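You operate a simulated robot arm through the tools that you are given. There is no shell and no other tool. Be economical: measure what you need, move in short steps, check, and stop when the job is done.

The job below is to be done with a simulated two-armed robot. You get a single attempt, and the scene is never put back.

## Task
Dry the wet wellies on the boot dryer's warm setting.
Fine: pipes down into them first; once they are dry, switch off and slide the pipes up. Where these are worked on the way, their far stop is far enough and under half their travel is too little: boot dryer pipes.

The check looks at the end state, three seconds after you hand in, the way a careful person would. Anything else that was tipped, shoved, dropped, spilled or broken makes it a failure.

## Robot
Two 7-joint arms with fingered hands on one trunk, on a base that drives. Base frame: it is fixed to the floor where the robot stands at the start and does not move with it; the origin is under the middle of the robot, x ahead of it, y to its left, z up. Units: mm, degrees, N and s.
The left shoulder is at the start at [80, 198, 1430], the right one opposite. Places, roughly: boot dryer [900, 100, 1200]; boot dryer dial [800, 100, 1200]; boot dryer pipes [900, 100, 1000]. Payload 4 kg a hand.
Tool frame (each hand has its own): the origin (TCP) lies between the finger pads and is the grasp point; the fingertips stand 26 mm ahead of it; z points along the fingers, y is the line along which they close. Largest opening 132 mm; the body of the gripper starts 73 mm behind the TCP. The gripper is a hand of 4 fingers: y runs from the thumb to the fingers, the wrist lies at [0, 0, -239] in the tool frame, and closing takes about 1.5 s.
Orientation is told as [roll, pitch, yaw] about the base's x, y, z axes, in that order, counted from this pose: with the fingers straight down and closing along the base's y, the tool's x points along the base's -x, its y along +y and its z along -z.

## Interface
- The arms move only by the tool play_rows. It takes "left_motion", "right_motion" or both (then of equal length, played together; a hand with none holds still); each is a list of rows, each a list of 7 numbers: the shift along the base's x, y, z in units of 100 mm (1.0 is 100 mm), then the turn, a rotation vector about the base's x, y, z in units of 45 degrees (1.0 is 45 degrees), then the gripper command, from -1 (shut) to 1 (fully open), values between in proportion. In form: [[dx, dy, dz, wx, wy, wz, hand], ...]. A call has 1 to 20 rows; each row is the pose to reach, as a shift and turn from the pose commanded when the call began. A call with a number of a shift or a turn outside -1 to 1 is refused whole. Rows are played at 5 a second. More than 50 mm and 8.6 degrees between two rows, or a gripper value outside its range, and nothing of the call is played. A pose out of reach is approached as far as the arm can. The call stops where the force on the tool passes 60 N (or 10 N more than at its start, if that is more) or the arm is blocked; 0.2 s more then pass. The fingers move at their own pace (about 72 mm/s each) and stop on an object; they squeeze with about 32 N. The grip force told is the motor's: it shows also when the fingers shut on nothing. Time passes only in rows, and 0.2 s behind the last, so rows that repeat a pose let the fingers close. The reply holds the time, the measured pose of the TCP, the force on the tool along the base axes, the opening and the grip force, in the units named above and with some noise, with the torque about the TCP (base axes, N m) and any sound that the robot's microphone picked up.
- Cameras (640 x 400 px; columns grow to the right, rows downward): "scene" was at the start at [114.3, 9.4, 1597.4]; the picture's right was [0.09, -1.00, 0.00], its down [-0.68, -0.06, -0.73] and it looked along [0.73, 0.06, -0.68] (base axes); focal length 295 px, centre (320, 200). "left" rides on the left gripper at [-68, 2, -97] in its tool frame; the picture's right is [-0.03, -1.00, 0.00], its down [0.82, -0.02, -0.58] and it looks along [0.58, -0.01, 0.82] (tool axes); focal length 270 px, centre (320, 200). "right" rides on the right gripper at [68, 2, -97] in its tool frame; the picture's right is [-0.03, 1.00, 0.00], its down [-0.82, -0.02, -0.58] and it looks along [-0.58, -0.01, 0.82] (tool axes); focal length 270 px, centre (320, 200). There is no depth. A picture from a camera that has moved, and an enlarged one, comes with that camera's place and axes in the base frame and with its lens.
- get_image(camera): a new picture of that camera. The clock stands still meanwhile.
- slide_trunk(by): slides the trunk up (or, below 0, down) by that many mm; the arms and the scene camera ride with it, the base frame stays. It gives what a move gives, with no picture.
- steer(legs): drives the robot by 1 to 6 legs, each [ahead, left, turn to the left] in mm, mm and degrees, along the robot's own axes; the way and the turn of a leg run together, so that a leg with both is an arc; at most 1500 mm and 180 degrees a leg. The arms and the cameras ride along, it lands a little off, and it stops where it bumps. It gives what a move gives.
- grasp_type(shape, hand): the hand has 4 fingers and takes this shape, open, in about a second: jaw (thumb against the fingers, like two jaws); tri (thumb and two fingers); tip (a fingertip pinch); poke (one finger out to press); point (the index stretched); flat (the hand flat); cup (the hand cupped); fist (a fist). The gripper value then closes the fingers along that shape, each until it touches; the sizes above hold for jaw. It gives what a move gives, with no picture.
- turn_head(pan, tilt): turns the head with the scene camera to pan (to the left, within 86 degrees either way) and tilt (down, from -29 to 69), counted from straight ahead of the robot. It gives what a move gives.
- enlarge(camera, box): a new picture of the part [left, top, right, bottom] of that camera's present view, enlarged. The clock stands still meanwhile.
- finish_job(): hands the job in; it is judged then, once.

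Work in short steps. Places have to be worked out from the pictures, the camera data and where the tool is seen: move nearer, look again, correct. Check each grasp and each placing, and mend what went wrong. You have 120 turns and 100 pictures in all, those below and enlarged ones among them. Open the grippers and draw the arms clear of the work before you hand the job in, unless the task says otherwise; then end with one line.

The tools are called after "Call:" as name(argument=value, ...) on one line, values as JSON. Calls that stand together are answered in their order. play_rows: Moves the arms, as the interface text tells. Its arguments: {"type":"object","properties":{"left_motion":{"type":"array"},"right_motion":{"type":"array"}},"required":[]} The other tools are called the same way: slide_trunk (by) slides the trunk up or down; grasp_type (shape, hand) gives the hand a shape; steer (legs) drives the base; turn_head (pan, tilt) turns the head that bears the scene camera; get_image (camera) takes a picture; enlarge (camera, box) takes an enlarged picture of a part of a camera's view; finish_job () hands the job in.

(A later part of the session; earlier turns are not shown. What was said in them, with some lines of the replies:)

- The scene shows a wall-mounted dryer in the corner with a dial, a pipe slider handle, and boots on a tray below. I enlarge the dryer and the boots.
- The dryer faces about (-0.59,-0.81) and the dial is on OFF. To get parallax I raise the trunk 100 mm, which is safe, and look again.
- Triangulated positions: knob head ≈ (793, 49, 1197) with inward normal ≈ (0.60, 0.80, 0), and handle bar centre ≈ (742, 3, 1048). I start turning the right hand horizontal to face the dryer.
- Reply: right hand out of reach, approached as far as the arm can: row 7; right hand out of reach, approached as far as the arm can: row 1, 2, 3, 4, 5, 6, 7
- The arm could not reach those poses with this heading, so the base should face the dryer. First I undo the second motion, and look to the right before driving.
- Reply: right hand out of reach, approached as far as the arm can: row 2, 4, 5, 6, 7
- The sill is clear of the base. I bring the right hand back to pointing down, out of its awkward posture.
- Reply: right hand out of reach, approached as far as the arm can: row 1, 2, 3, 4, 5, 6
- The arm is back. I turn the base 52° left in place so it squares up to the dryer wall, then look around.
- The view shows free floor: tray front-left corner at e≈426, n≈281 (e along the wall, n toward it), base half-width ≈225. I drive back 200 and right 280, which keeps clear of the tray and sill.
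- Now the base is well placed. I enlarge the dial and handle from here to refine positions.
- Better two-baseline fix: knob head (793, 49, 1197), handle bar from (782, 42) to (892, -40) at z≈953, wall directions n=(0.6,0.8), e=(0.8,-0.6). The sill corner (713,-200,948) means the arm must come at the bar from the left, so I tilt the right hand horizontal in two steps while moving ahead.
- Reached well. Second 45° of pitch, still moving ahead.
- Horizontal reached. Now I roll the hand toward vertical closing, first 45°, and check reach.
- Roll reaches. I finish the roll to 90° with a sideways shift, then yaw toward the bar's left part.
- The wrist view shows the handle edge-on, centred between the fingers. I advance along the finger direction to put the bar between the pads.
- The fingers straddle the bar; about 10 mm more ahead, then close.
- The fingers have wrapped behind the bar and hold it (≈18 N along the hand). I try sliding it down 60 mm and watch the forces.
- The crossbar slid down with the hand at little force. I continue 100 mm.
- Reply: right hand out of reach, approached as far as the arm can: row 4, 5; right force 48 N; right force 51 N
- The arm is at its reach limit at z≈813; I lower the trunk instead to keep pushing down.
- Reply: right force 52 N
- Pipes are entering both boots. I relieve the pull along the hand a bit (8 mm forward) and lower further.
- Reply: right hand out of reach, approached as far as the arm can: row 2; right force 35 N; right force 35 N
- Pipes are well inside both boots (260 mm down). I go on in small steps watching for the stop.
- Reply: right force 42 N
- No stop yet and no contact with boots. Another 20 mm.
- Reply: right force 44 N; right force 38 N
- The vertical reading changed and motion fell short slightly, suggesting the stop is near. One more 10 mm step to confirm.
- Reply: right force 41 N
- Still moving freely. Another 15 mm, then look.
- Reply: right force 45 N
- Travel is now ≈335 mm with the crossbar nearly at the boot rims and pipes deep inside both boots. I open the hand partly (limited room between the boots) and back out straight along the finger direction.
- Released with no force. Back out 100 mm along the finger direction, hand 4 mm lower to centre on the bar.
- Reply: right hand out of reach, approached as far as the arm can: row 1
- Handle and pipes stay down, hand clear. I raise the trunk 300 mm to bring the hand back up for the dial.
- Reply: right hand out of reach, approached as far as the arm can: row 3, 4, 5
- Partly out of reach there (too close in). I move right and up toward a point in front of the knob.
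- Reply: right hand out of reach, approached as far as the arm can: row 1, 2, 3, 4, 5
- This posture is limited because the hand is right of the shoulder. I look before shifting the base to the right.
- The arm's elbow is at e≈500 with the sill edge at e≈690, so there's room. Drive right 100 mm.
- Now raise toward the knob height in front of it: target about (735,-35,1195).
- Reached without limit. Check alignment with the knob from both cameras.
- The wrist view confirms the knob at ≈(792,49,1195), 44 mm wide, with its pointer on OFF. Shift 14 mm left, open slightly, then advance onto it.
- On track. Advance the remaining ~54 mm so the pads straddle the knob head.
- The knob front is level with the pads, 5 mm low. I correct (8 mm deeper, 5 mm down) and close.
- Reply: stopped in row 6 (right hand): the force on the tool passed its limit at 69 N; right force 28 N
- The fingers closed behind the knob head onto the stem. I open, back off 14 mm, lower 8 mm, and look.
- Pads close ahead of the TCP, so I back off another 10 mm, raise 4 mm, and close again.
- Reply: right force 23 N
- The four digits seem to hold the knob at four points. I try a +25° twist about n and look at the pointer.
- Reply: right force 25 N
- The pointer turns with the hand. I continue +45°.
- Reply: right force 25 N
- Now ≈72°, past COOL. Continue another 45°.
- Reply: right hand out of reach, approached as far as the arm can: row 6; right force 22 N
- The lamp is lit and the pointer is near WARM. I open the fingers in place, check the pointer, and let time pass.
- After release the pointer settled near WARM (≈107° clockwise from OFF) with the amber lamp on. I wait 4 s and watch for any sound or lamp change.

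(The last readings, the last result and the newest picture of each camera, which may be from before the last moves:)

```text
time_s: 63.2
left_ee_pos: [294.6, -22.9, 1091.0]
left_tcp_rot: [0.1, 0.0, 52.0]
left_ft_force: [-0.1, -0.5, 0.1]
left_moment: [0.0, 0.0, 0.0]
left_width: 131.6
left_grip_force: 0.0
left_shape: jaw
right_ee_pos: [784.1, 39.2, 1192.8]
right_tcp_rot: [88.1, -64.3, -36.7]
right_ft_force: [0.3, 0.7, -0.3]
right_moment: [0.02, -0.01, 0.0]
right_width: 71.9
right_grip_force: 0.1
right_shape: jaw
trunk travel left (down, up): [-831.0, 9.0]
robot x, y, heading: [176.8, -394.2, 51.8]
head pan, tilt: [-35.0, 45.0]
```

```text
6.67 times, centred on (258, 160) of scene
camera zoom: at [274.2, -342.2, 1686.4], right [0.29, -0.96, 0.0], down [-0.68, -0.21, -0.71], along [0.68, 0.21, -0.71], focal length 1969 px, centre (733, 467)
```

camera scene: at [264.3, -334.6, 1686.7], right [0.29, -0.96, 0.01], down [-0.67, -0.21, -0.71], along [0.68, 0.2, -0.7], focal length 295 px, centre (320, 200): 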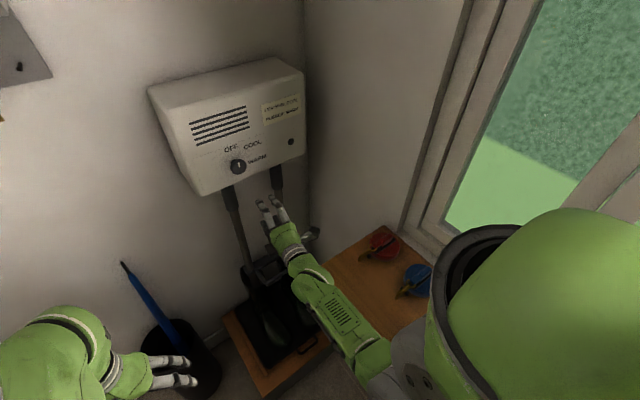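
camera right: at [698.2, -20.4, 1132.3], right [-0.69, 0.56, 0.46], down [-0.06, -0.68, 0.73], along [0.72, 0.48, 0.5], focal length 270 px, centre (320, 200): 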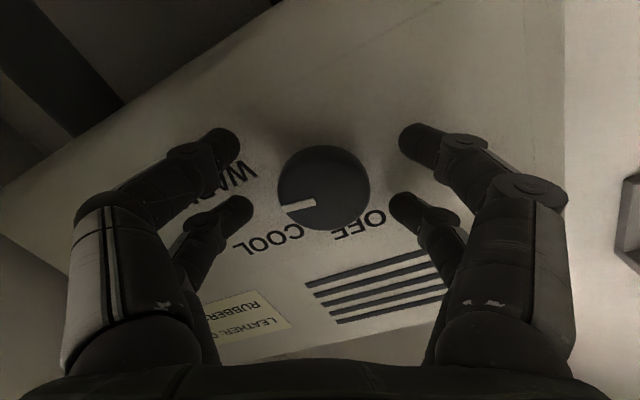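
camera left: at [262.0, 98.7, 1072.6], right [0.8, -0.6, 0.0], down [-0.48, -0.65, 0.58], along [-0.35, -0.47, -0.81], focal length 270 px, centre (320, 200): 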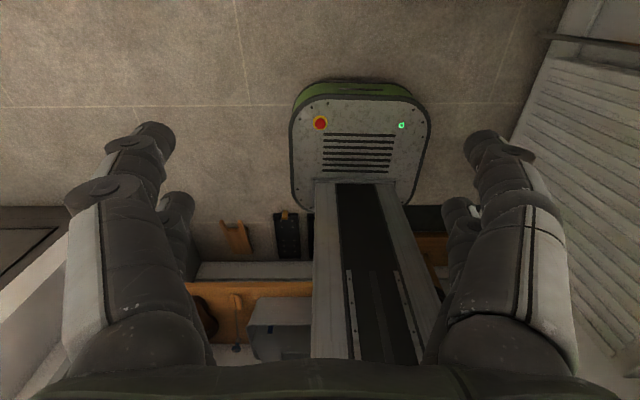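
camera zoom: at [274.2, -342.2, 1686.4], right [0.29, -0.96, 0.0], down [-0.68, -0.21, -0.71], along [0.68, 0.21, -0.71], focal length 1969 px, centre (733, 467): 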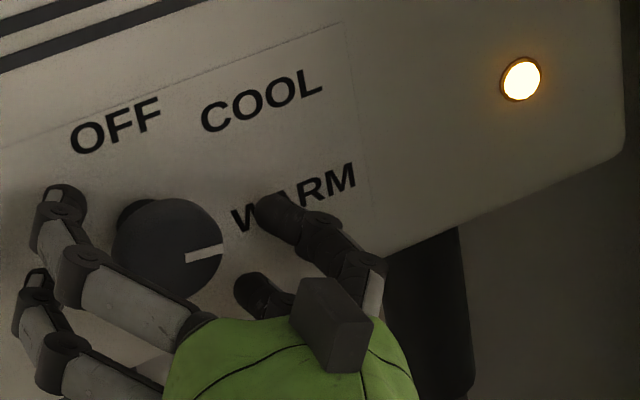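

Pointer sits toward WARM; lamp amber. I wait more, watching for an end signal.

Call:
play_rows(right_motion=[[0, 0, 0, 0, 0, 0, 0.1], [0, 0, 0, 0, 0, 0, 0.1], [0, 0, 0, 0, 0, 0, 0.1], [0, 0, 0, 0, 0, 0, 0.1], [0, 0, 0, 0, 0, 0, 0.1], [0, 0, 0, 0, 0, 0, 0.1], [0, 0, 0, 0, 0, 0, 0.1], [0, 0, 0, 0, 0, 0, 0.1], [0, 0, 0, 0, 0, 0, 0.1], [0, 0, 0, 0, 0, 0, 0.1], [0, 0, 0, 0, 0, 0, 0.1], [0, 0, 0, 0, 0, 0, 0.1], [0, 0, 0, 0, 0, 0, 0.1], [0, 0, 0, 0, 0, 0, 0.1], [0, 0, 0, 0, 0, 0, 0.1], [0, 0, 0, 0, 0, 0, 0.1], [0, 0, 0, 0, 0, 0, 0.1], [0, 0, 0, 0, 0, 0, 0.1], [0, 0, 0, 0, 0, 0, 0.1], [0, 0, 0, 0, 0, 0, 0.1]])

Call:
play_rows(right_motion=[[0, 0, 0, 0, 0, 0, 0.1], [0, 0, 0, 0, 0, 0, 0.1], [0, 0, 0, 0, 0, 0, 0.1], [0, 0, 0, 0, 0, 0, 0.1], [0, 0, 0, 0, 0, 0, 0.1], [0, 0, 0, 0, 0, 0, 0.1], [0, 0, 0, 0, 0, 0, 0.1], [0, 0, 0, 0, 0, 0, 0.1], [0, 0, 0, 0, 0, 0, 0.1], [0, 0, 0, 0, 0, 0, 0.1], [0, 0, 0, 0, 0, 0, 0.1], [0, 0, 0, 0, 0, 0, 0.1], [0, 0, 0, 0, 0, 0, 0.1], [0, 0, 0, 0, 0, 0, 0.1], [0, 0, 0, 0, 0, 0, 0.1], [0, 0, 0, 0, 0, 0, 0.1], [0, 0, 0, 0, 0, 0, 0.1], [0, 0, 0, 0, 0, 0, 0.1], [0, 0, 0, 0, 0, 0, 0.1], [0, 0, 0, 0, 0, 0, 0.1]])

Call:
get_image(camera="scene")

Call:
enlarge(camera="scene", box=[210, 240, 338, 320])

```text
time_s: 67.4
left_ee_pos: [295.9, -22.9, 1091.9]
left_tcp_rot: [0.0, 0.0, 51.9]
left_ft_force: [0.1, 0.2, -1.3]
left_moment: [0.0, 0.0, -0.01]
left_width: 131.7
left_grip_force: 0.1
left_shape: jaw
right_ee_pos: [784.1, 38.8, 1191.9]
right_tcp_rot: [88.1, -64.3, -36.7]
right_ft_force: [-0.6, -0.4, 0.9]
right_moment: [0.02, 0.01, -0.03]
right_width: 72.0
right_grip_force: 0.1
right_shape: jaw
trunk travel left (down, up): [-831.0, 9.0]
robot x, y, heading: [178.0, -390.8, 51.8]
head pan, tilt: [-35.0, 45.0]
```

```text
time_s: 71.6
left_ee_pos: [295.4, -22.2, 1091.6]
left_tcp_rot: [0.0, 0.0, 51.9]
left_ft_force: [0.2, 0.5, -0.4]
left_moment: [0.02, 0.03, 0.01]
left_width: 131.7
left_grip_force: 0.1
left_shape: jaw
right_ee_pos: [784.7, 38.3, 1191.8]
right_tcp_rot: [88.1, -64.3, -36.7]
right_ft_force: [0.6, 0.0, -0.4]
right_moment: [0.04, 0.0, 0.0]
right_width: 72.2
right_grip_force: 0.0
right_shape: jaw
trunk travel left (down, up): [-831.0, 9.0]
robot x, y, heading: [173.0, -390.2, 52.2]
head pan, tilt: [-35.0, 45.0]
```

```text
39 pictures are left
camera scene: at [274.2, -342.2, 1686.4], right [0.29, -0.96, 0.0], down [-0.68, -0.21, -0.71], along [0.68, 0.21, -0.71], focal length 295 px, centre (320, 200)
```

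scene: 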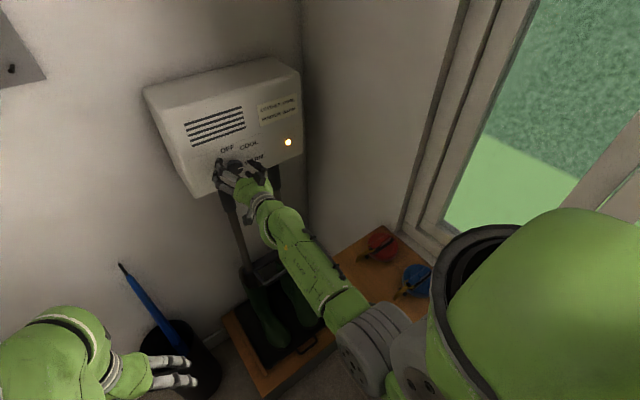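

```text
5.00 times, centred on (274, 280) of scene
camera zoom: at [274.2, -342.2, 1686.4], right [0.29, -0.96, 0.0], down [-0.68, -0.21, -0.71], along [0.68, 0.21, -0.71], focal length 1477 px, centre (550, -200)
```

zoom: 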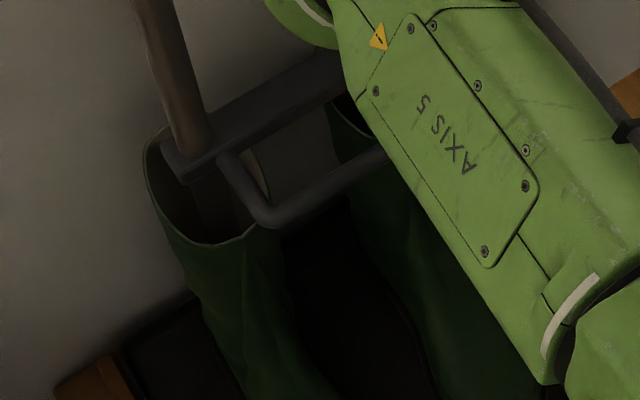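

The boots now look matt green instead of dark and glossy: drying is progressing or done. I wait another 8 s and compare.

Call:
play_rows(right_motion=[[0, 0, 0, 0, 0, 0, 0.1], [0, 0, 0, 0, 0, 0, 0.1], [0, 0, 0, 0, 0, 0, 0.1], [0, 0, 0, 0, 0, 0, 0.1], [0, 0, 0, 0, 0, 0, 0.1], [0, 0, 0, 0, 0, 0, 0.1], [0, 0, 0, 0, 0, 0, 0.1], [0, 0, 0, 0, 0, 0, 0.1], [0, 0, 0, 0, 0, 0, 0.1], [0, 0, 0, 0, 0, 0, 0.1], [0, 0, 0, 0, 0, 0, 0.1], [0, 0, 0, 0, 0, 0, 0.1], [0, 0, 0, 0, 0, 0, 0.1], [0, 0, 0, 0, 0, 0, 0.1], [0, 0, 0, 0, 0, 0, 0.1], [0, 0, 0, 0, 0, 0, 0.1], [0, 0, 0, 0, 0, 0, 0.1], [0, 0, 0, 0, 0, 0, 0.1], [0, 0, 0, 0, 0, 0, 0.1], [0, 0, 0, 0, 0, 0, 0.1]])

Call:
play_rows(right_motion=[[0, 0, 0, 0, 0, 0, 0.1], [0, 0, 0, 0, 0, 0, 0.1], [0, 0, 0, 0, 0, 0, 0.1], [0, 0, 0, 0, 0, 0, 0.1], [0, 0, 0, 0, 0, 0, 0.1], [0, 0, 0, 0, 0, 0, 0.1], [0, 0, 0, 0, 0, 0, 0.1], [0, 0, 0, 0, 0, 0, 0.1], [0, 0, 0, 0, 0, 0, 0.1], [0, 0, 0, 0, 0, 0, 0.1], [0, 0, 0, 0, 0, 0, 0.1], [0, 0, 0, 0, 0, 0, 0.1], [0, 0, 0, 0, 0, 0, 0.1], [0, 0, 0, 0, 0, 0, 0.1], [0, 0, 0, 0, 0, 0, 0.1], [0, 0, 0, 0, 0, 0, 0.1], [0, 0, 0, 0, 0, 0, 0.1], [0, 0, 0, 0, 0, 0, 0.1], [0, 0, 0, 0, 0, 0, 0.1], [0, 0, 0, 0, 0, 0, 0.1]])

Call:
enlarge(camera="scene", box=[210, 240, 338, 320])

```text
time_s: 75.8
left_ee_pos: [295.1, -23.0, 1091.5]
left_tcp_rot: [0.1, 0.0, 51.9]
left_ft_force: [-0.9, 0.6, -0.6]
left_moment: [0.03, 0.01, -0.02]
left_width: 132.2
left_grip_force: 0.0
left_shape: jaw
right_ee_pos: [783.8, 37.7, 1191.7]
right_tcp_rot: [88.1, -64.4, -36.7]
right_ft_force: [-0.6, -0.8, 0.6]
right_moment: [-0.01, 0.0, -0.02]
right_width: 72.2
right_grip_force: 0.1
right_shape: jaw
trunk travel left (down, up): [-831.0, 9.0]
robot x, y, heading: [175.3, -390.6, 51.7]
head pan, tilt: [-35.0, 45.0]
```

```text
time_s: 80.0
left_ee_pos: [295.4, -21.8, 1092.1]
left_tcp_rot: [0.1, 0.0, 52.1]
left_ft_force: [0.4, 0.4, 0.4]
left_moment: [0.01, 0.01, 0.03]
left_width: 131.8
left_grip_force: 0.0
left_shape: jaw
right_ee_pos: [784.1, 38.3, 1190.7]
right_tcp_rot: [88.2, -64.2, -36.7]
right_ft_force: [0.2, 1.1, -1.5]
right_moment: [0.03, 0.01, -0.01]
right_width: 72.2
right_grip_force: 0.0
right_shape: jaw
trunk travel left (down, up): [-831.0, 9.0]
robot x, y, heading: [176.8, -393.2, 52.0]
head pan, tilt: [-35.0, 45.0]
```

```text
5.00 times, centred on (274, 280) of scene
camera zoom: at [274.2, -342.2, 1686.4], right [0.29, -0.96, 0.0], down [-0.68, -0.21, -0.71], along [0.68, 0.21, -0.71], focal length 1477 px, centre (550, -200)
```

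zoom: 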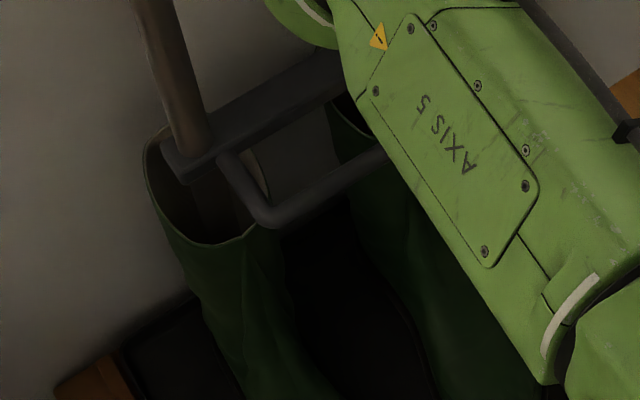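

No further change, so the boots are dry. Re-grip the knob and turn back counterclockwise to OFF.

Call:
play_rows(right_motion=[[0, 0, 0, 0, 0, 0, -0.2], [0, 0, 0, 0, 0, 0, -0.6], [0, 0, 0, 0, 0, 0, -1], [0, 0, 0, 0, 0, 0, -1], [0, 0, 0, 0, 0, 0, -1], [0, 0, 0, 0, 0, 0, -1]])

Call:
play_rows(right_motion=[[0, 0, 0, -0.1, -0.133, 0, -1], [0, 0, 0, -0.2, -0.267, 0, -1], [0, 0, 0, -0.3, -0.4, 0, -1], [0, 0, 0, -0.4, -0.533, 0, -1], [0, 0, 0, -0.5, -0.667, 0, -1], [0, 0, 0, -0.6, -0.8, 0, -1]])

Call:
get_image(camera="right")

```text
time_s: 81.4
left_ee_pos: [300.2, -17.9, 1089.6]
left_tcp_rot: [-0.1, 0.4, 52.0]
left_ft_force: [-0.4, 0.1, 0.3]
left_moment: [-0.05, 0.02, 0.01]
left_width: 131.9
left_grip_force: 0.1
left_shape: jaw
right_ee_pos: [790.0, 45.2, 1189.2]
right_tcp_rot: [87.8, -64.4, -36.4]
right_ft_force: [23.5, 24.8, 7.7]
right_moment: [-0.41, 0.28, 0.02]
right_width: 5.7
right_grip_force: 31.5
right_shape: jaw
trunk travel left (down, up): [-831.0, 9.0]
robot x, y, heading: [177.6, -393.8, 51.9]
head pan, tilt: [-35.0, 45.0]
```

```text
time_s: 82.8
left_ee_pos: [300.6, -19.2, 1089.0]
left_tcp_rot: [0.0, 0.4, 51.9]
left_ft_force: [-0.5, -0.5, -0.1]
left_moment: [-0.01, 0.01, 0.0]
left_width: 131.9
left_grip_force: 0.0
left_shape: jaw
right_ee_pos: [790.3, 43.0, 1189.6]
right_tcp_rot: [-90.3, -70.5, 141.5]
right_ft_force: [34.6, 26.1, 20.4]
right_moment: [-0.09, 0.18, -0.41]
right_width: 4.7
right_grip_force: 31.8
right_shape: jaw
trunk travel left (down, up): [-831.0, 9.0]
robot x, y, heading: [174.7, -390.7, 52.0]
head pan, tilt: [-35.0, 45.0]
```

```text
36 pictures are left
camera right: at [745.8, -47.0, 1125.6], right [-0.74, 0.59, -0.31], down [-0.56, -0.29, 0.78], along [0.37, 0.75, 0.55], focal length 270 px, centre (320, 200)
```

right: 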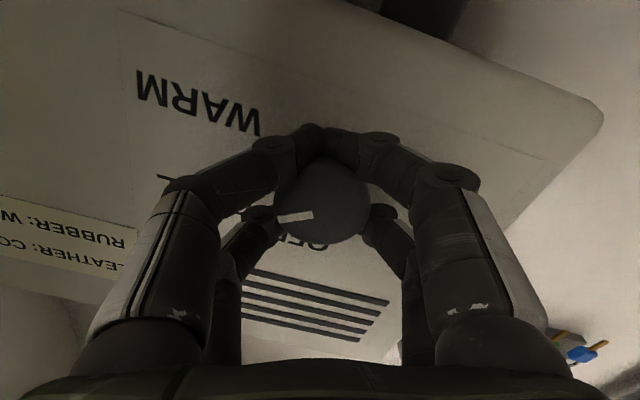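

The knob is following (pointer now near COOL). Continue -45°.

Call:
play_rows(right_motion=[[0, 0, 0, -0.1, -0.133, 0, -1], [0, 0, 0, -0.2, -0.267, 0, -1], [0, 0, 0, -0.3, -0.4, 0, -1], [0, 0, 0, -0.4, -0.533, 0, -1], [0, 0, 0, -0.5, -0.667, 0, -1], [0, 0, 0, -0.6, -0.8, 0, -1]])

Call:
get_image(camera="right")

```text
time_s: 84.2
left_ee_pos: [301.1, -19.4, 1088.8]
left_tcp_rot: [0.2, 0.3, 52.0]
left_ft_force: [0.8, 0.3, -0.3]
left_moment: [-0.01, 0.02, 0.03]
left_width: 131.9
left_grip_force: 0.0
left_shape: jaw
right_ee_pos: [791.1, 42.6, 1192.5]
right_tcp_rot: [-91.6, -25.7, 142.6]
right_ft_force: [39.2, 23.7, 22.3]
right_moment: [0.23, -0.01, -0.71]
right_width: 4.3
right_grip_force: 31.4
right_shape: jaw
trunk travel left (down, up): [-831.0, 9.0]
robot x, y, heading: [177.4, -389.6, 51.8]
head pan, tilt: [-35.0, 45.0]
```

```text
35 pictures are left
camera right: at [779.4, -72.1, 1158.6], right [-0.35, 0.3, -0.89], down [-0.93, -0.01, 0.36], along [0.1, 0.95, 0.28], focal length 270 px, centre (320, 200)
```

right: 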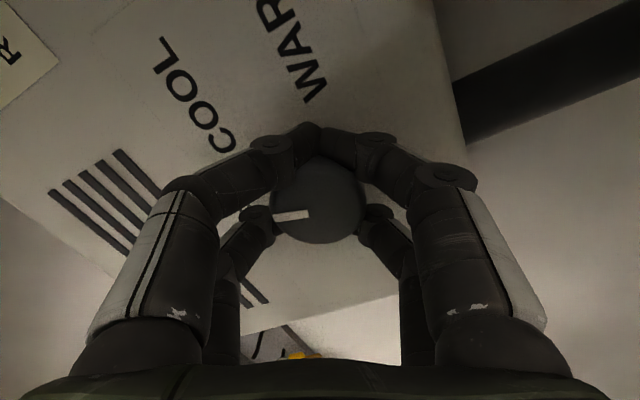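

Pointer ≈25°. Finish with −27°, easing the side load slightly.

Call:
play_rows(right_motion=[[0.02, 0.01, 0.01, -0.09, -0.12, 0, -1], [0.04, 0.01, 0.02, -0.18, -0.24, 0, -1], [0.04, 0.01, 0.02, -0.27, -0.36, 0, -1], [0.04, 0.01, 0.02, -0.36, -0.48, 0, -1]])

Call:
get_image(camera="right")

Call:
enlarge(camera="scene", box=[170, 100, 330, 200])

```text
time_s: 85.2
left_ee_pos: [299.0, -19.5, 1089.8]
left_tcp_rot: [0.2, 0.3, 52.0]
left_ft_force: [-0.4, -1.0, 0.3]
left_moment: [-0.02, -0.02, 0.0]
left_width: 131.6
left_grip_force: 0.1
left_shape: jaw
right_ee_pos: [791.6, 43.2, 1190.9]
right_tcp_rot: [-91.5, 1.2, 142.6]
right_ft_force: [27.4, 23.0, 17.7]
right_moment: [0.79, 0.64, -1.05]
right_width: 3.6
right_grip_force: 32.5
right_shape: jaw
trunk travel left (down, up): [-831.0, 9.0]
robot x, y, heading: [174.8, -392.5, 51.9]
head pan, tilt: [-35.0, 45.0]
```

```text
34 pictures are left
camera right: at [787.0, -76.0, 1188.9], right [0.01, 0.02, -1.0], down [-1.0, 0.04, -0.01], along [0.04, 1.0, 0.02], focal length 270 px, centre (320, 200)
```

right: 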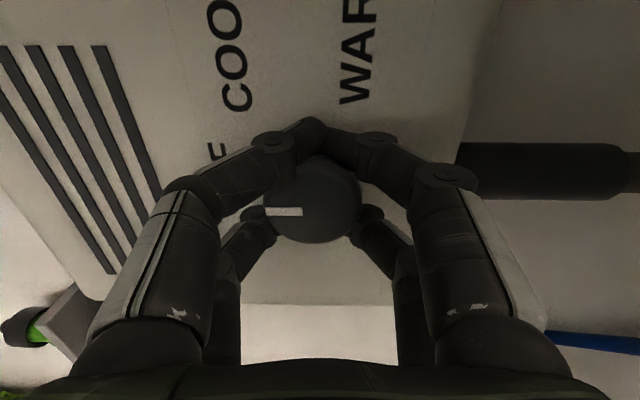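

```text
4.00 times, centred on (250, 150) of scene
camera zoom: at [279.8, -336.9, 1685.9], right [0.29, -0.96, 0.0], down [-0.68, -0.21, -0.7], along [0.67, 0.2, -0.71], focal length 1181 px, centre (600, 400)
```

zoom: 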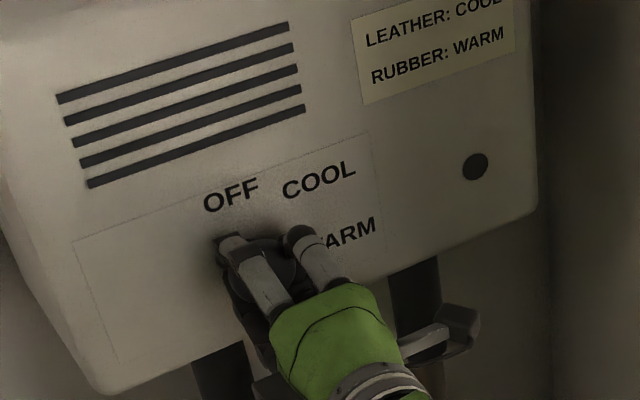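

The lamp is off and the pointer is on OFF. Open and back straight out.

Call:
play_rows(right_motion=[[0, 0, 0, 0, 0, 0, -0.4], [0, 0, 0, 0, 0, 0, 0.1], [0, 0, 0, 0, 0, 0, 0.2], [0, 0, 0, 0, 0, 0, 0.2], [0, 0, 0, 0, 0, 0, 0.2], [-0.15, -0.2, 0, 0, 0, 0, 0.2], [-0.3, -0.4, 0, 0, 0, 0, 0.2], [-0.45, -0.6, 0, 0, 0, 0, 0.2], [-0.55, -0.75, 0, 0, 0, 0, 0.2]])

Call:
enlarge(camera="scene", box=[170, 100, 330, 200])

```text
time_s: 87.2
left_ee_pos: [295.4, -23.9, 1092.6]
left_tcp_rot: [-0.1, 0.1, 52.0]
left_ft_force: [-0.1, -0.4, 0.5]
left_moment: [0.01, 0.0, 0.0]
left_width: 131.7
left_grip_force: 0.2
left_shape: jaw
right_ee_pos: [733.3, -37.3, 1194.1]
right_tcp_rot: [-91.7, 1.4, 142.7]
right_ft_force: [-0.9, -0.8, 0.1]
right_moment: [-0.04, 0.01, -0.01]
right_width: 78.7
right_grip_force: 0.1
right_shape: jaw
trunk travel left (down, up): [-831.0, 9.0]
robot x, y, heading: [176.6, -391.8, 52.1]
head pan, tilt: [-35.0, 45.0]
```

```text
4.00 times, centred on (250, 150) of scene
camera zoom: at [273.6, -343.0, 1686.5], right [0.29, -0.96, 0.0], down [-0.68, -0.21, -0.71], along [0.68, 0.21, -0.71], focal length 1181 px, centre (600, 400)
```

zoom: 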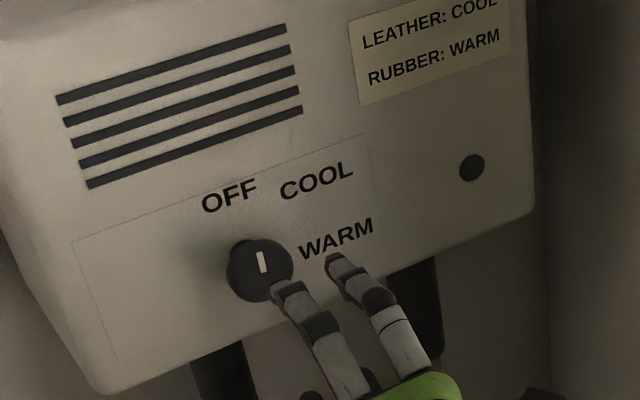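

Dial is OFF and lamp dark. Now I drive back left 92 mm to where lowering the arm was clear of the sill.

Call:
steer(legs=[[0, 97, 0]])

Call:
play_rows(right_motion=[[0, -0.05, -0.25, 0, 0, -0.13, 0], [0.05, -0.1, -0.5, 0, 0, -0.26, 0], [0.1, -0.15, -0.75, 0, 0, -0.4, 0], [0.2, -0.2, -1.0, 0, 0, -0.55, 0]])

```text
time_s: 88.3
left_ee_pos: [225.4, 30.5, 1093.8]
left_tcp_rot: [0.5, -0.1, 52.0]
left_ft_force: [0.2, -0.4, -0.2]
left_moment: [0.02, 0.02, -0.03]
left_width: 131.9
left_grip_force: 0.0
left_shape: jaw
right_ee_pos: [665.1, 17.3, 1190.4]
right_tcp_rot: [-91.6, 0.8, 142.6]
right_ft_force: [1.2, -0.7, -0.1]
right_moment: [-0.02, -0.01, 0.04]
right_width: 78.7
right_grip_force: 0.1
right_shape: jaw
trunk travel left (down, up): [-831.0, 9.0]
robot x, y, heading: [102.6, -332.9, 51.7]
head pan, tilt: [-35.0, 45.0]
```

```text
time_s: 89.3
left_ee_pos: [217.4, 39.0, 1092.1]
left_tcp_rot: [0.0, -0.1, 52.0]
left_ft_force: [-0.5, -0.7, -0.3]
left_moment: [-0.01, 0.01, -0.01]
left_width: 131.9
left_grip_force: 0.1
left_shape: jaw
right_ee_pos: [677.4, 4.8, 1093.3]
right_tcp_rot: [-91.7, 1.3, 117.7]
right_ft_force: [0.5, 0.2, -0.7]
right_moment: [0.03, -0.02, -0.02]
right_width: 66.5
right_grip_force: 0.0
right_shape: jaw
trunk travel left (down, up): [-831.0, 9.0]
robot x, y, heading: [100.0, -330.6, 51.9]
head pan, tilt: [-35.0, 45.0]
```

Good. Continue down toward (722,-27,926), the arm posture used before.

Call:
play_rows(right_motion=[[0.1, -0.08, -0.25, 0, 0, 0, 0], [0.2, -0.16, -0.5, 0, 0, 0, 0], [0.3, -0.24, -0.75, 0, 0, 0, -0.1], [0.4, -0.32, -1.0, 0, 0, 0, -0.1]])

Call:
play_rows(right_motion=[[0.02, 0, -0.25, 0, 0, 0, -0.1], [0.04, 0, -0.5, 0, 0, 0, -0.1], [0.04, 0, -0.67, 0, 0, 0, -0.1]])

```text
time_s: 90.3
left_ee_pos: [221.1, 36.2, 1092.2]
left_tcp_rot: [0.0, 0.0, 52.1]
left_ft_force: [-0.3, -0.2, -0.4]
left_moment: [-0.03, 0.0, 0.02]
left_width: 132.0
left_grip_force: 0.1
left_shape: jaw
right_ee_pos: [720.6, -29.2, 991.7]
right_tcp_rot: [-91.6, 1.3, 117.9]
right_ft_force: [0.4, -0.4, 0.2]
right_moment: [-0.03, 0.01, 0.03]
right_width: 60.0
right_grip_force: 0.1
right_shape: jaw
trunk travel left (down, up): [-831.0, 9.0]
robot x, y, heading: [102.6, -331.9, 51.8]
head pan, tilt: [-35.0, 45.0]
```

```text
time_s: 91.2
left_ee_pos: [220.0, 36.6, 1092.6]
left_tcp_rot: [0.0, -0.1, 51.9]
left_ft_force: [-0.9, 0.1, -0.8]
left_moment: [-0.03, -0.01, -0.01]
left_width: 131.7
left_grip_force: 0.0
left_shape: jaw
right_ee_pos: [723.8, -27.0, 925.2]
right_tcp_rot: [-91.6, 1.3, 117.9]
right_ft_force: [0.3, 0.3, 0.0]
right_moment: [-0.01, 0.0, 0.03]
right_width: 59.7
right_grip_force: 0.0
right_shape: jaw
trunk travel left (down, up): [-831.0, 9.0]
robot x, y, heading: [96.3, -332.3, 51.9]
head pan, tilt: [-35.0, 45.0]
```

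In the known posture. Lower the trunk 309 mm to the handle's height and look.

Call:
slide_trunk(by=-309)

Call:
get_image(camera="right")

Call:
get_image(camera="scene")

```text
time_s: 94.2
left_ee_pos: [220.6, 36.6, 781.8]
left_tcp_rot: [0.0, -0.1, 52.0]
left_ft_force: [0.1, -0.3, -1.0]
left_moment: [-0.01, 0.04, -0.01]
left_width: 131.8
left_grip_force: 0.1
left_shape: jaw
right_ee_pos: [722.3, -27.5, 617.6]
right_tcp_rot: [-91.5, 1.3, 117.9]
right_ft_force: [-0.1, 0.0, -0.5]
right_moment: [-0.01, -0.02, 0.0]
right_width: 59.9
right_grip_force: 0.1
right_shape: jaw
trunk travel left (down, up): [-522.0, 318.0]
robot x, y, heading: [102.4, -332.1, 51.7]
head pan, tilt: [-35.0, 45.0]
```

```text
31 pictures are left
camera right: at [668.1, -135.0, 613.8], right [0.02, 0.02, -1.0], down [-0.89, 0.45, -0.01], along [0.45, 0.89, 0.03], focal length 270 px, centre (320, 200)
```

right: 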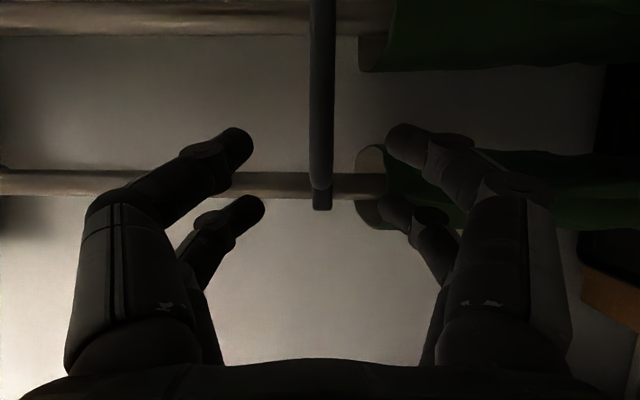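

```text
30 pictures are left
camera scene: at [198.6, -283.1, 1377.4], right [0.29, -0.96, 0.0], down [-0.68, -0.21, -0.71], along [0.68, 0.21, -0.71], focal length 295 px, centre (320, 200)
```

scene: 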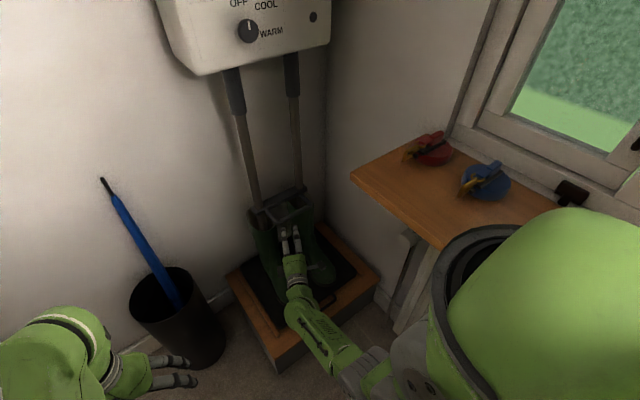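

Aligned: the bar is edge-on and centred. Narrow to ~45 mm and advance onto the bar as before.

Call:
play_rows(right_motion=[[0, 0, 0, 0, 0, 0, -0.35], [0.2, 0.104, 0, 0, 0, 0, -0.35], [0.4, 0.207, 0, 0, 0, 0, -0.35], [0.6, 0.31, 0, 0, 0, 0, -0.35], [0.85, 0.44, 0, 0, 0, 0, -0.35]])

Call:
get_image(camera="right")

Call:
enlarge(camera="scene", box=[220, 160, 348, 240])

```text
time_s: 95.4
left_ee_pos: [220.8, 37.1, 781.6]
left_tcp_rot: [0.1, 0.1, 52.1]
left_ft_force: [0.9, -0.5, -0.4]
left_moment: [-0.03, 0.06, -0.01]
left_width: 131.8
left_grip_force: 0.0
left_shape: jaw
right_ee_pos: [804.2, 14.1, 618.5]
right_tcp_rot: [-91.4, 1.3, 117.9]
right_ft_force: [0.4, -0.1, -0.5]
right_moment: [0.01, 0.0, 0.03]
right_width: 43.2
right_grip_force: 0.2
right_shape: jaw
right hand out of reach, approached as far as the arm can: row 5
trunk travel left (down, up): [-522.0, 318.0]
robot x, y, heading: [97.8, -334.0, 51.9]
head pan, tilt: [-35.0, 45.0]
```

```text
29 pictures are left
camera right: at [749.5, -92.6, 616.0], right [0.02, 0.01, -1.0], down [-0.89, 0.45, -0.01], along [0.45, 0.89, 0.02], focal length 270 px, centre (320, 200)
```

right: 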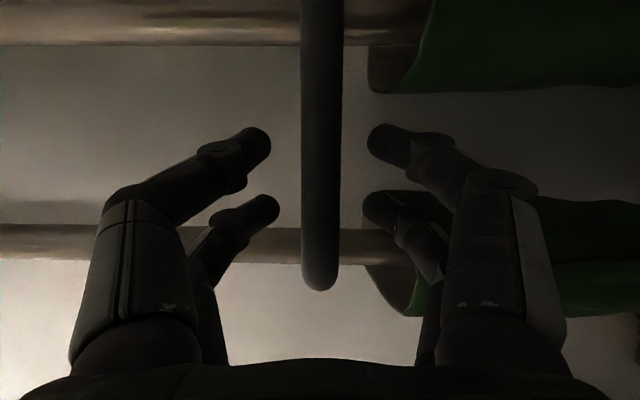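

```text
5.00 times, centred on (284, 200) of scene
camera zoom: at [199.7, -281.8, 1377.2], right [0.29, -0.96, 0.0], down [-0.68, -0.21, -0.71], along [0.68, 0.21, -0.71], focal length 1477 px, centre (500, 200)
```

zoom: 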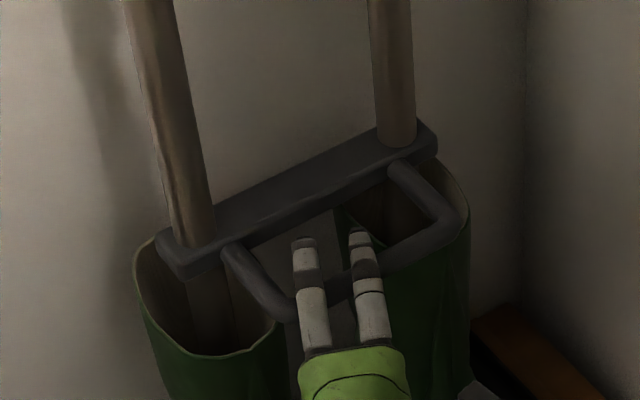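

Bar lies between the digits. Close.

Call:
play_rows(right_motion=[[0, 0, 0, 0, 0, 0, -1], [0, 0, 0, 0, 0, 0, -1], [0, 0, 0, 0, 0, 0, -1], [0, 0, 0, 0, 0, 0, -1], [0, 0, 0, 0, 0, 0, -1]])

Call:
get_image(camera="right")

```text
time_s: 96.6
left_ee_pos: [220.5, 36.9, 782.5]
left_tcp_rot: [-0.1, 0.0, 52.1]
left_ft_force: [-0.7, 0.2, -0.5]
left_moment: [0.03, 0.01, -0.02]
left_width: 132.0
left_grip_force: 0.0
left_shape: jaw
right_ee_pos: [805.4, 15.3, 622.0]
right_tcp_rot: [-91.7, 1.3, 117.9]
right_ft_force: [7.7, 4.9, 0.4]
right_moment: [0.01, -0.02, 0.18]
right_width: 1.0
right_grip_force: 32.1
right_shape: jaw
trunk travel left (down, up): [-522.0, 318.0]
robot x, y, heading: [101.2, -332.4, 51.8]
head pan, tilt: [-35.0, 45.0]
```

```text
27 pictures are left
camera right: at [750.4, -91.7, 617.9], right [0.02, 0.02, -1.0], down [-0.89, 0.45, -0.01], along [0.45, 0.89, 0.03], focal length 270 px, centre (320, 200)
```

right: 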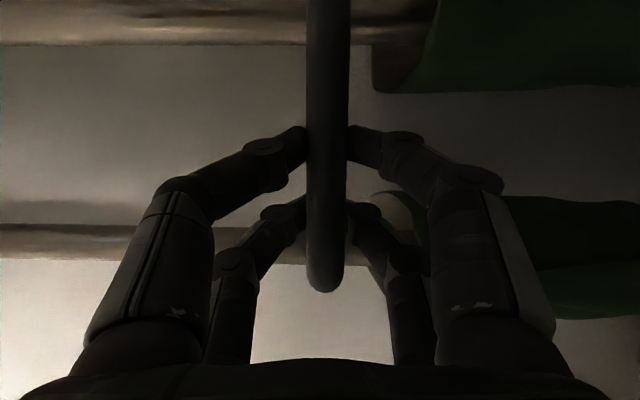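

Held, low force. Raise the trunk 80 mm and check the forces.

Call:
slide_trunk(by=80)

Call:
enlarge(camera="scene", box=[220, 160, 348, 240])

```text
time_s: 97.8
left_ee_pos: [221.3, 37.9, 861.8]
left_tcp_rot: [0.0, 0.2, 52.0]
left_ft_force: [0.2, -0.7, 0.7]
left_moment: [0.01, 0.0, -0.01]
left_width: 131.7
left_grip_force: 0.0
left_shape: jaw
right_ee_pos: [805.0, 14.4, 698.8]
right_tcp_rot: [-91.6, 1.3, 118.0]
right_ft_force: [5.7, 6.8, -6.1]
right_moment: [0.06, 0.21, 0.23]
right_width: 0.0
right_grip_force: 32.4
right_shape: jaw
trunk travel left (down, up): [-602.0, 238.0]
robot x, y, heading: [99.5, -330.7, 52.0]
head pan, tilt: [-35.0, 45.0]
```

```text
5.00 times, centred on (284, 200) of scene
camera zoom: at [200.2, -281.6, 1457.2], right [0.29, -0.96, 0.0], down [-0.68, -0.21, -0.71], along [0.68, 0.21, -0.71], focal length 1477 px, centre (500, 200)
```

zoom: 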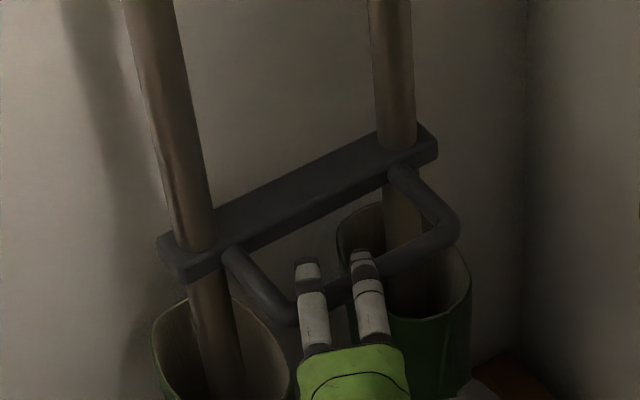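

The pipes rise smoothly, boots undisturbed. Continue up 230 mm by trunk.

Call:
slide_trunk(by=120)

Call:
slide_trunk(by=100)

Call:
get_image(camera="scene")

```text
time_s: 99.3
left_ee_pos: [219.8, 37.2, 983.1]
left_tcp_rot: [0.0, 0.2, 52.1]
left_ft_force: [0.3, -0.2, -0.2]
left_moment: [-0.01, -0.01, 0.02]
left_width: 131.6
left_grip_force: 0.0
left_shape: jaw
right_ee_pos: [805.6, 16.0, 821.2]
right_tcp_rot: [-91.7, 1.3, 117.8]
right_ft_force: [3.7, 6.1, -1.8]
right_moment: [0.04, 0.1, 0.16]
right_width: 0.0
right_grip_force: 32.1
right_shape: jaw
trunk travel left (down, up): [-722.0, 118.0]
robot x, y, heading: [99.0, -331.6, 51.9]
head pan, tilt: [-35.0, 45.0]
```

```text
time_s: 100.6
left_ee_pos: [220.1, 37.2, 1082.3]
left_tcp_rot: [0.0, 0.2, 52.1]
left_ft_force: [0.3, -0.3, -0.5]
left_moment: [0.02, -0.04, -0.02]
left_width: 132.0
left_grip_force: 0.0
left_shape: jaw
right_ee_pos: [804.9, 14.6, 920.2]
right_tcp_rot: [-91.6, 1.2, 117.8]
right_ft_force: [2.9, 5.6, -4.3]
right_moment: [0.03, 0.13, 0.13]
right_width: 0.0
right_grip_force: 32.2
right_shape: jaw
trunk travel left (down, up): [-822.0, 18.0]
robot x, y, heading: [101.7, -334.8, 52.1]
head pan, tilt: [-35.0, 45.0]
```

```text
25 pictures are left
camera scene: at [200.2, -281.4, 1677.3], right [0.29, -0.96, 0.0], down [-0.68, -0.21, -0.71], along [0.68, 0.21, -0.71], focal length 295 px, centre (320, 200)
```

scene: 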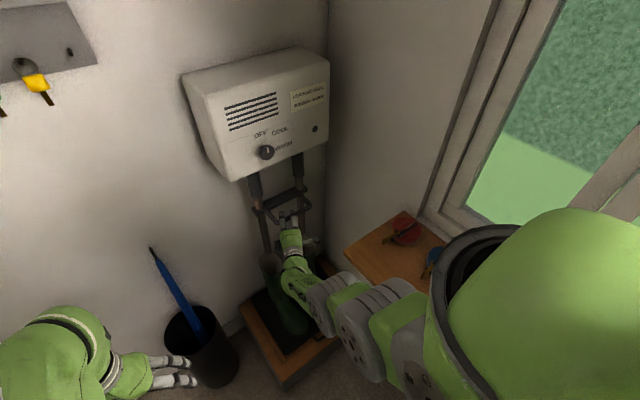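

About 35 mm remain to the top. Raise by arm in 10 mm steps until resistance shows.

Call:
play_rows(right_motion=[[0, 0, 0.1, 0, 0, 0, -1], [0, 0, 0.2, 0, 0, 0, -1], [0, 0, 0.3, 0, 0, 0, -1], [0, 0, 0.38, 0, 0, 0, -1], [0, 0, 0.42, 0, 0, 0, -1], [0, 0, 0.46, 0, 0, 0, -1], [0, 0, 0.5, 0, 0, 0, -1]])

Call:
enlarge(camera="scene", box=[220, 140, 348, 220])

```text
time_s: 102.2
left_ee_pos: [223.5, 39.6, 1081.2]
left_tcp_rot: [0.1, 0.3, 52.0]
left_ft_force: [0.6, 0.0, -0.4]
left_moment: [0.0, -0.01, 0.0]
left_width: 131.9
left_grip_force: 0.0
left_shape: jaw
right_ee_pos: [806.1, 17.8, 965.1]
right_tcp_rot: [-91.1, 1.4, 117.9]
right_ft_force: [0.5, 6.7, -19.1]
right_moment: [0.21, 0.51, 0.16]
right_width: 0.0
right_grip_force: 31.8
right_shape: jaw
trunk travel left (down, up): [-822.0, 18.0]
robot x, y, heading: [103.0, -333.0, 51.9]
head pan, tilt: [-35.0, 45.0]
```

```text
5.00 times, centred on (284, 180) of scene
camera zoom: at [203.7, -279.2, 1676.7], right [0.29, -0.96, 0.0], down [-0.68, -0.21, -0.7], along [0.67, 0.2, -0.71], focal length 1477 px, centre (500, 300)
```

zoom: 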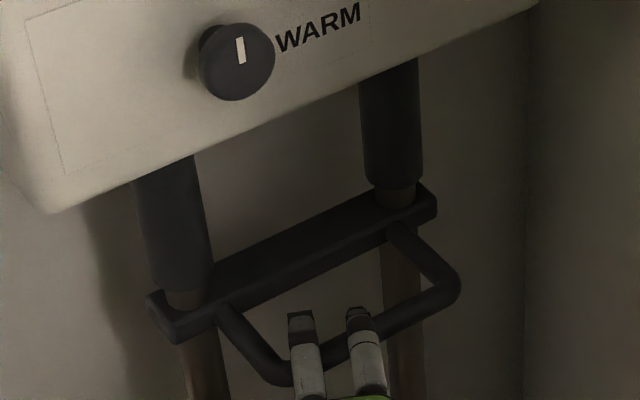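

The top stop is reached (19 N resistance, same look as at start). Ease down 4 mm, open, and back out.

Call:
play_rows(right_motion=[[0, 0, -0.04, 0, 0, 0, -0.5], [0, 0, -0.08, 0, 0, 0, -0.2], [0, 0, -0.1, 0, 0, 0, -0.2], [0, 0, -0.1, 0, 0, 0, -0.2], [0, 0, -0.1, 0, 0, 0, -0.2], [-0.22, -0.115, -0.1, 0, 0, 0, -0.2], [-0.44, -0.23, -0.1, 0, 0, 0, -0.2], [-0.66, -0.345, -0.1, 0, 0, 0, -0.2], [-0.88, -0.46, -0.1, 0, 0, 0, -0.2]])

Call:
enlarge(camera="scene", box=[200, 120, 360, 220])

Call:
get_image(camera="scene")

```text
time_s: 104.2
left_ee_pos: [219.7, 36.2, 1082.7]
left_tcp_rot: [0.1, -0.2, 52.0]
left_ft_force: [-1.1, 0.1, 0.3]
left_moment: [0.01, -0.01, 0.01]
left_width: 131.6
left_grip_force: 0.1
left_shape: jaw
right_ee_pos: [715.6, -30.4, 961.9]
right_tcp_rot: [-91.7, 1.4, 117.9]
right_ft_force: [0.4, 0.2, 0.3]
right_moment: [0.02, 0.02, -0.03]
right_width: 52.3
right_grip_force: 0.0
right_shape: jaw
trunk travel left (down, up): [-822.0, 18.0]
robot x, y, heading: [101.2, -332.7, 52.0]
head pan, tilt: [-35.0, 45.0]
```

```text
4.00 times, centred on (280, 170) of scene
camera zoom: at [197.6, -284.0, 1677.5], right [0.29, -0.96, 0.0], down [-0.68, -0.21, -0.71], along [0.68, 0.21, -0.71], focal length 1181 px, centre (480, 320)
```

zoom: 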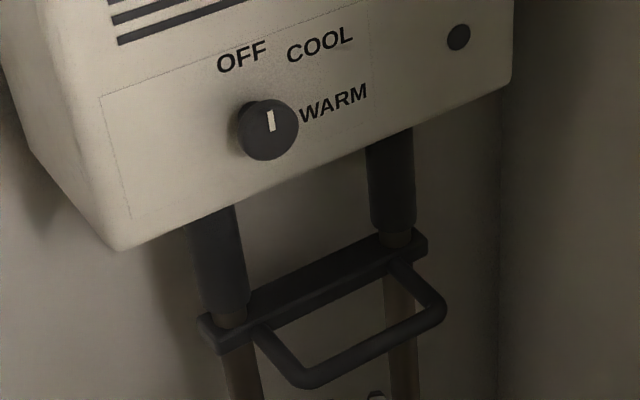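

```text
22 pictures are left
camera scene: at [197.6, -284.0, 1677.5], right [0.29, -0.96, 0.0], down [-0.68, -0.21, -0.71], along [0.68, 0.21, -0.71], focal length 295 px, centre (320, 200)
```

scene: 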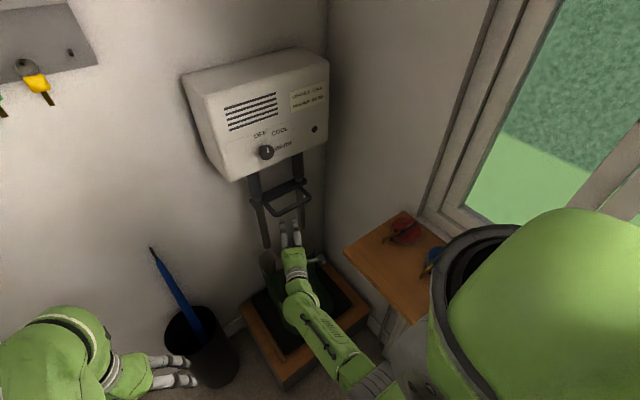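

Pipes are up, dial OFF, lamp dark. I retract the hand a further bit and open it, and check the boots.

Call:
play_rows(right_motion=[[-0.22, -0.1, 0, 0, 0, 0, 0], [-0.44, -0.15, 0, 0, 0, 0, 0.5], [-0.66, -0.15, 0, 0, 0, 0, 1], [-0.85, -0.15, 0, 0, 0, 0, 1], [-0.85, -0.15, 0, 0, 0, 0, 1]])

Call:
enlarge(camera="scene", box=[190, 160, 414, 300])

```text
time_s: 105.4
left_ee_pos: [219.9, 35.4, 1083.0]
left_tcp_rot: [-0.1, -0.1, 51.9]
left_ft_force: [0.1, 0.4, 0.4]
left_moment: [0.0, -0.01, 0.01]
left_width: 132.0
left_grip_force: 0.0
left_shape: jaw
right_ee_pos: [630.3, -45.3, 960.1]
right_tcp_rot: [-91.6, 1.3, 117.9]
right_ft_force: [0.1, -0.2, -1.2]
right_moment: [0.0, 0.0, -0.01]
right_width: 132.0
right_grip_force: 0.1
right_shape: jaw
trunk travel left (down, up): [-822.0, 18.0]
robot x, y, heading: [99.3, -332.7, 51.9]
head pan, tilt: [-35.0, 45.0]
```

```text
2.86 times, centred on (302, 230) of scene
camera zoom: at [198.4, -283.4, 1677.4], right [0.29, -0.96, 0.0], down [-0.68, -0.21, -0.71], along [0.68, 0.21, -0.71], focal length 844 px, centre (371, 114)
```

zoom: 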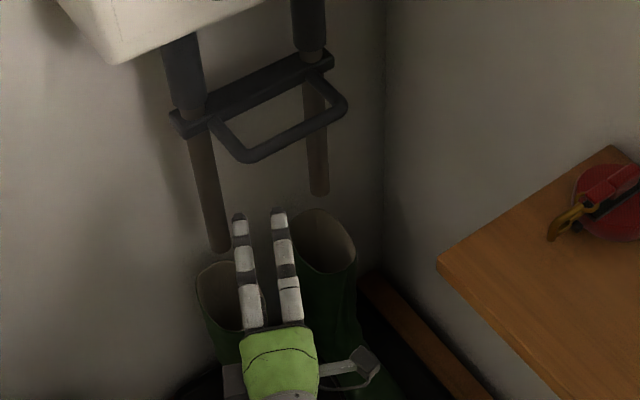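

The boots stand upright and dry (green), the pipes are at the top, the dial is OFF, and the hands are open and clear. Handing in.

Call:
finish_job()

```text
The job is handed in.
```

The wellies look dry after about 22 s on WARM: they turned from dark and glossy to matt green and then stopped changing. The dial is back on OFF with the lamp out, the pipes are up at their top stop, and both hands are open and clear.
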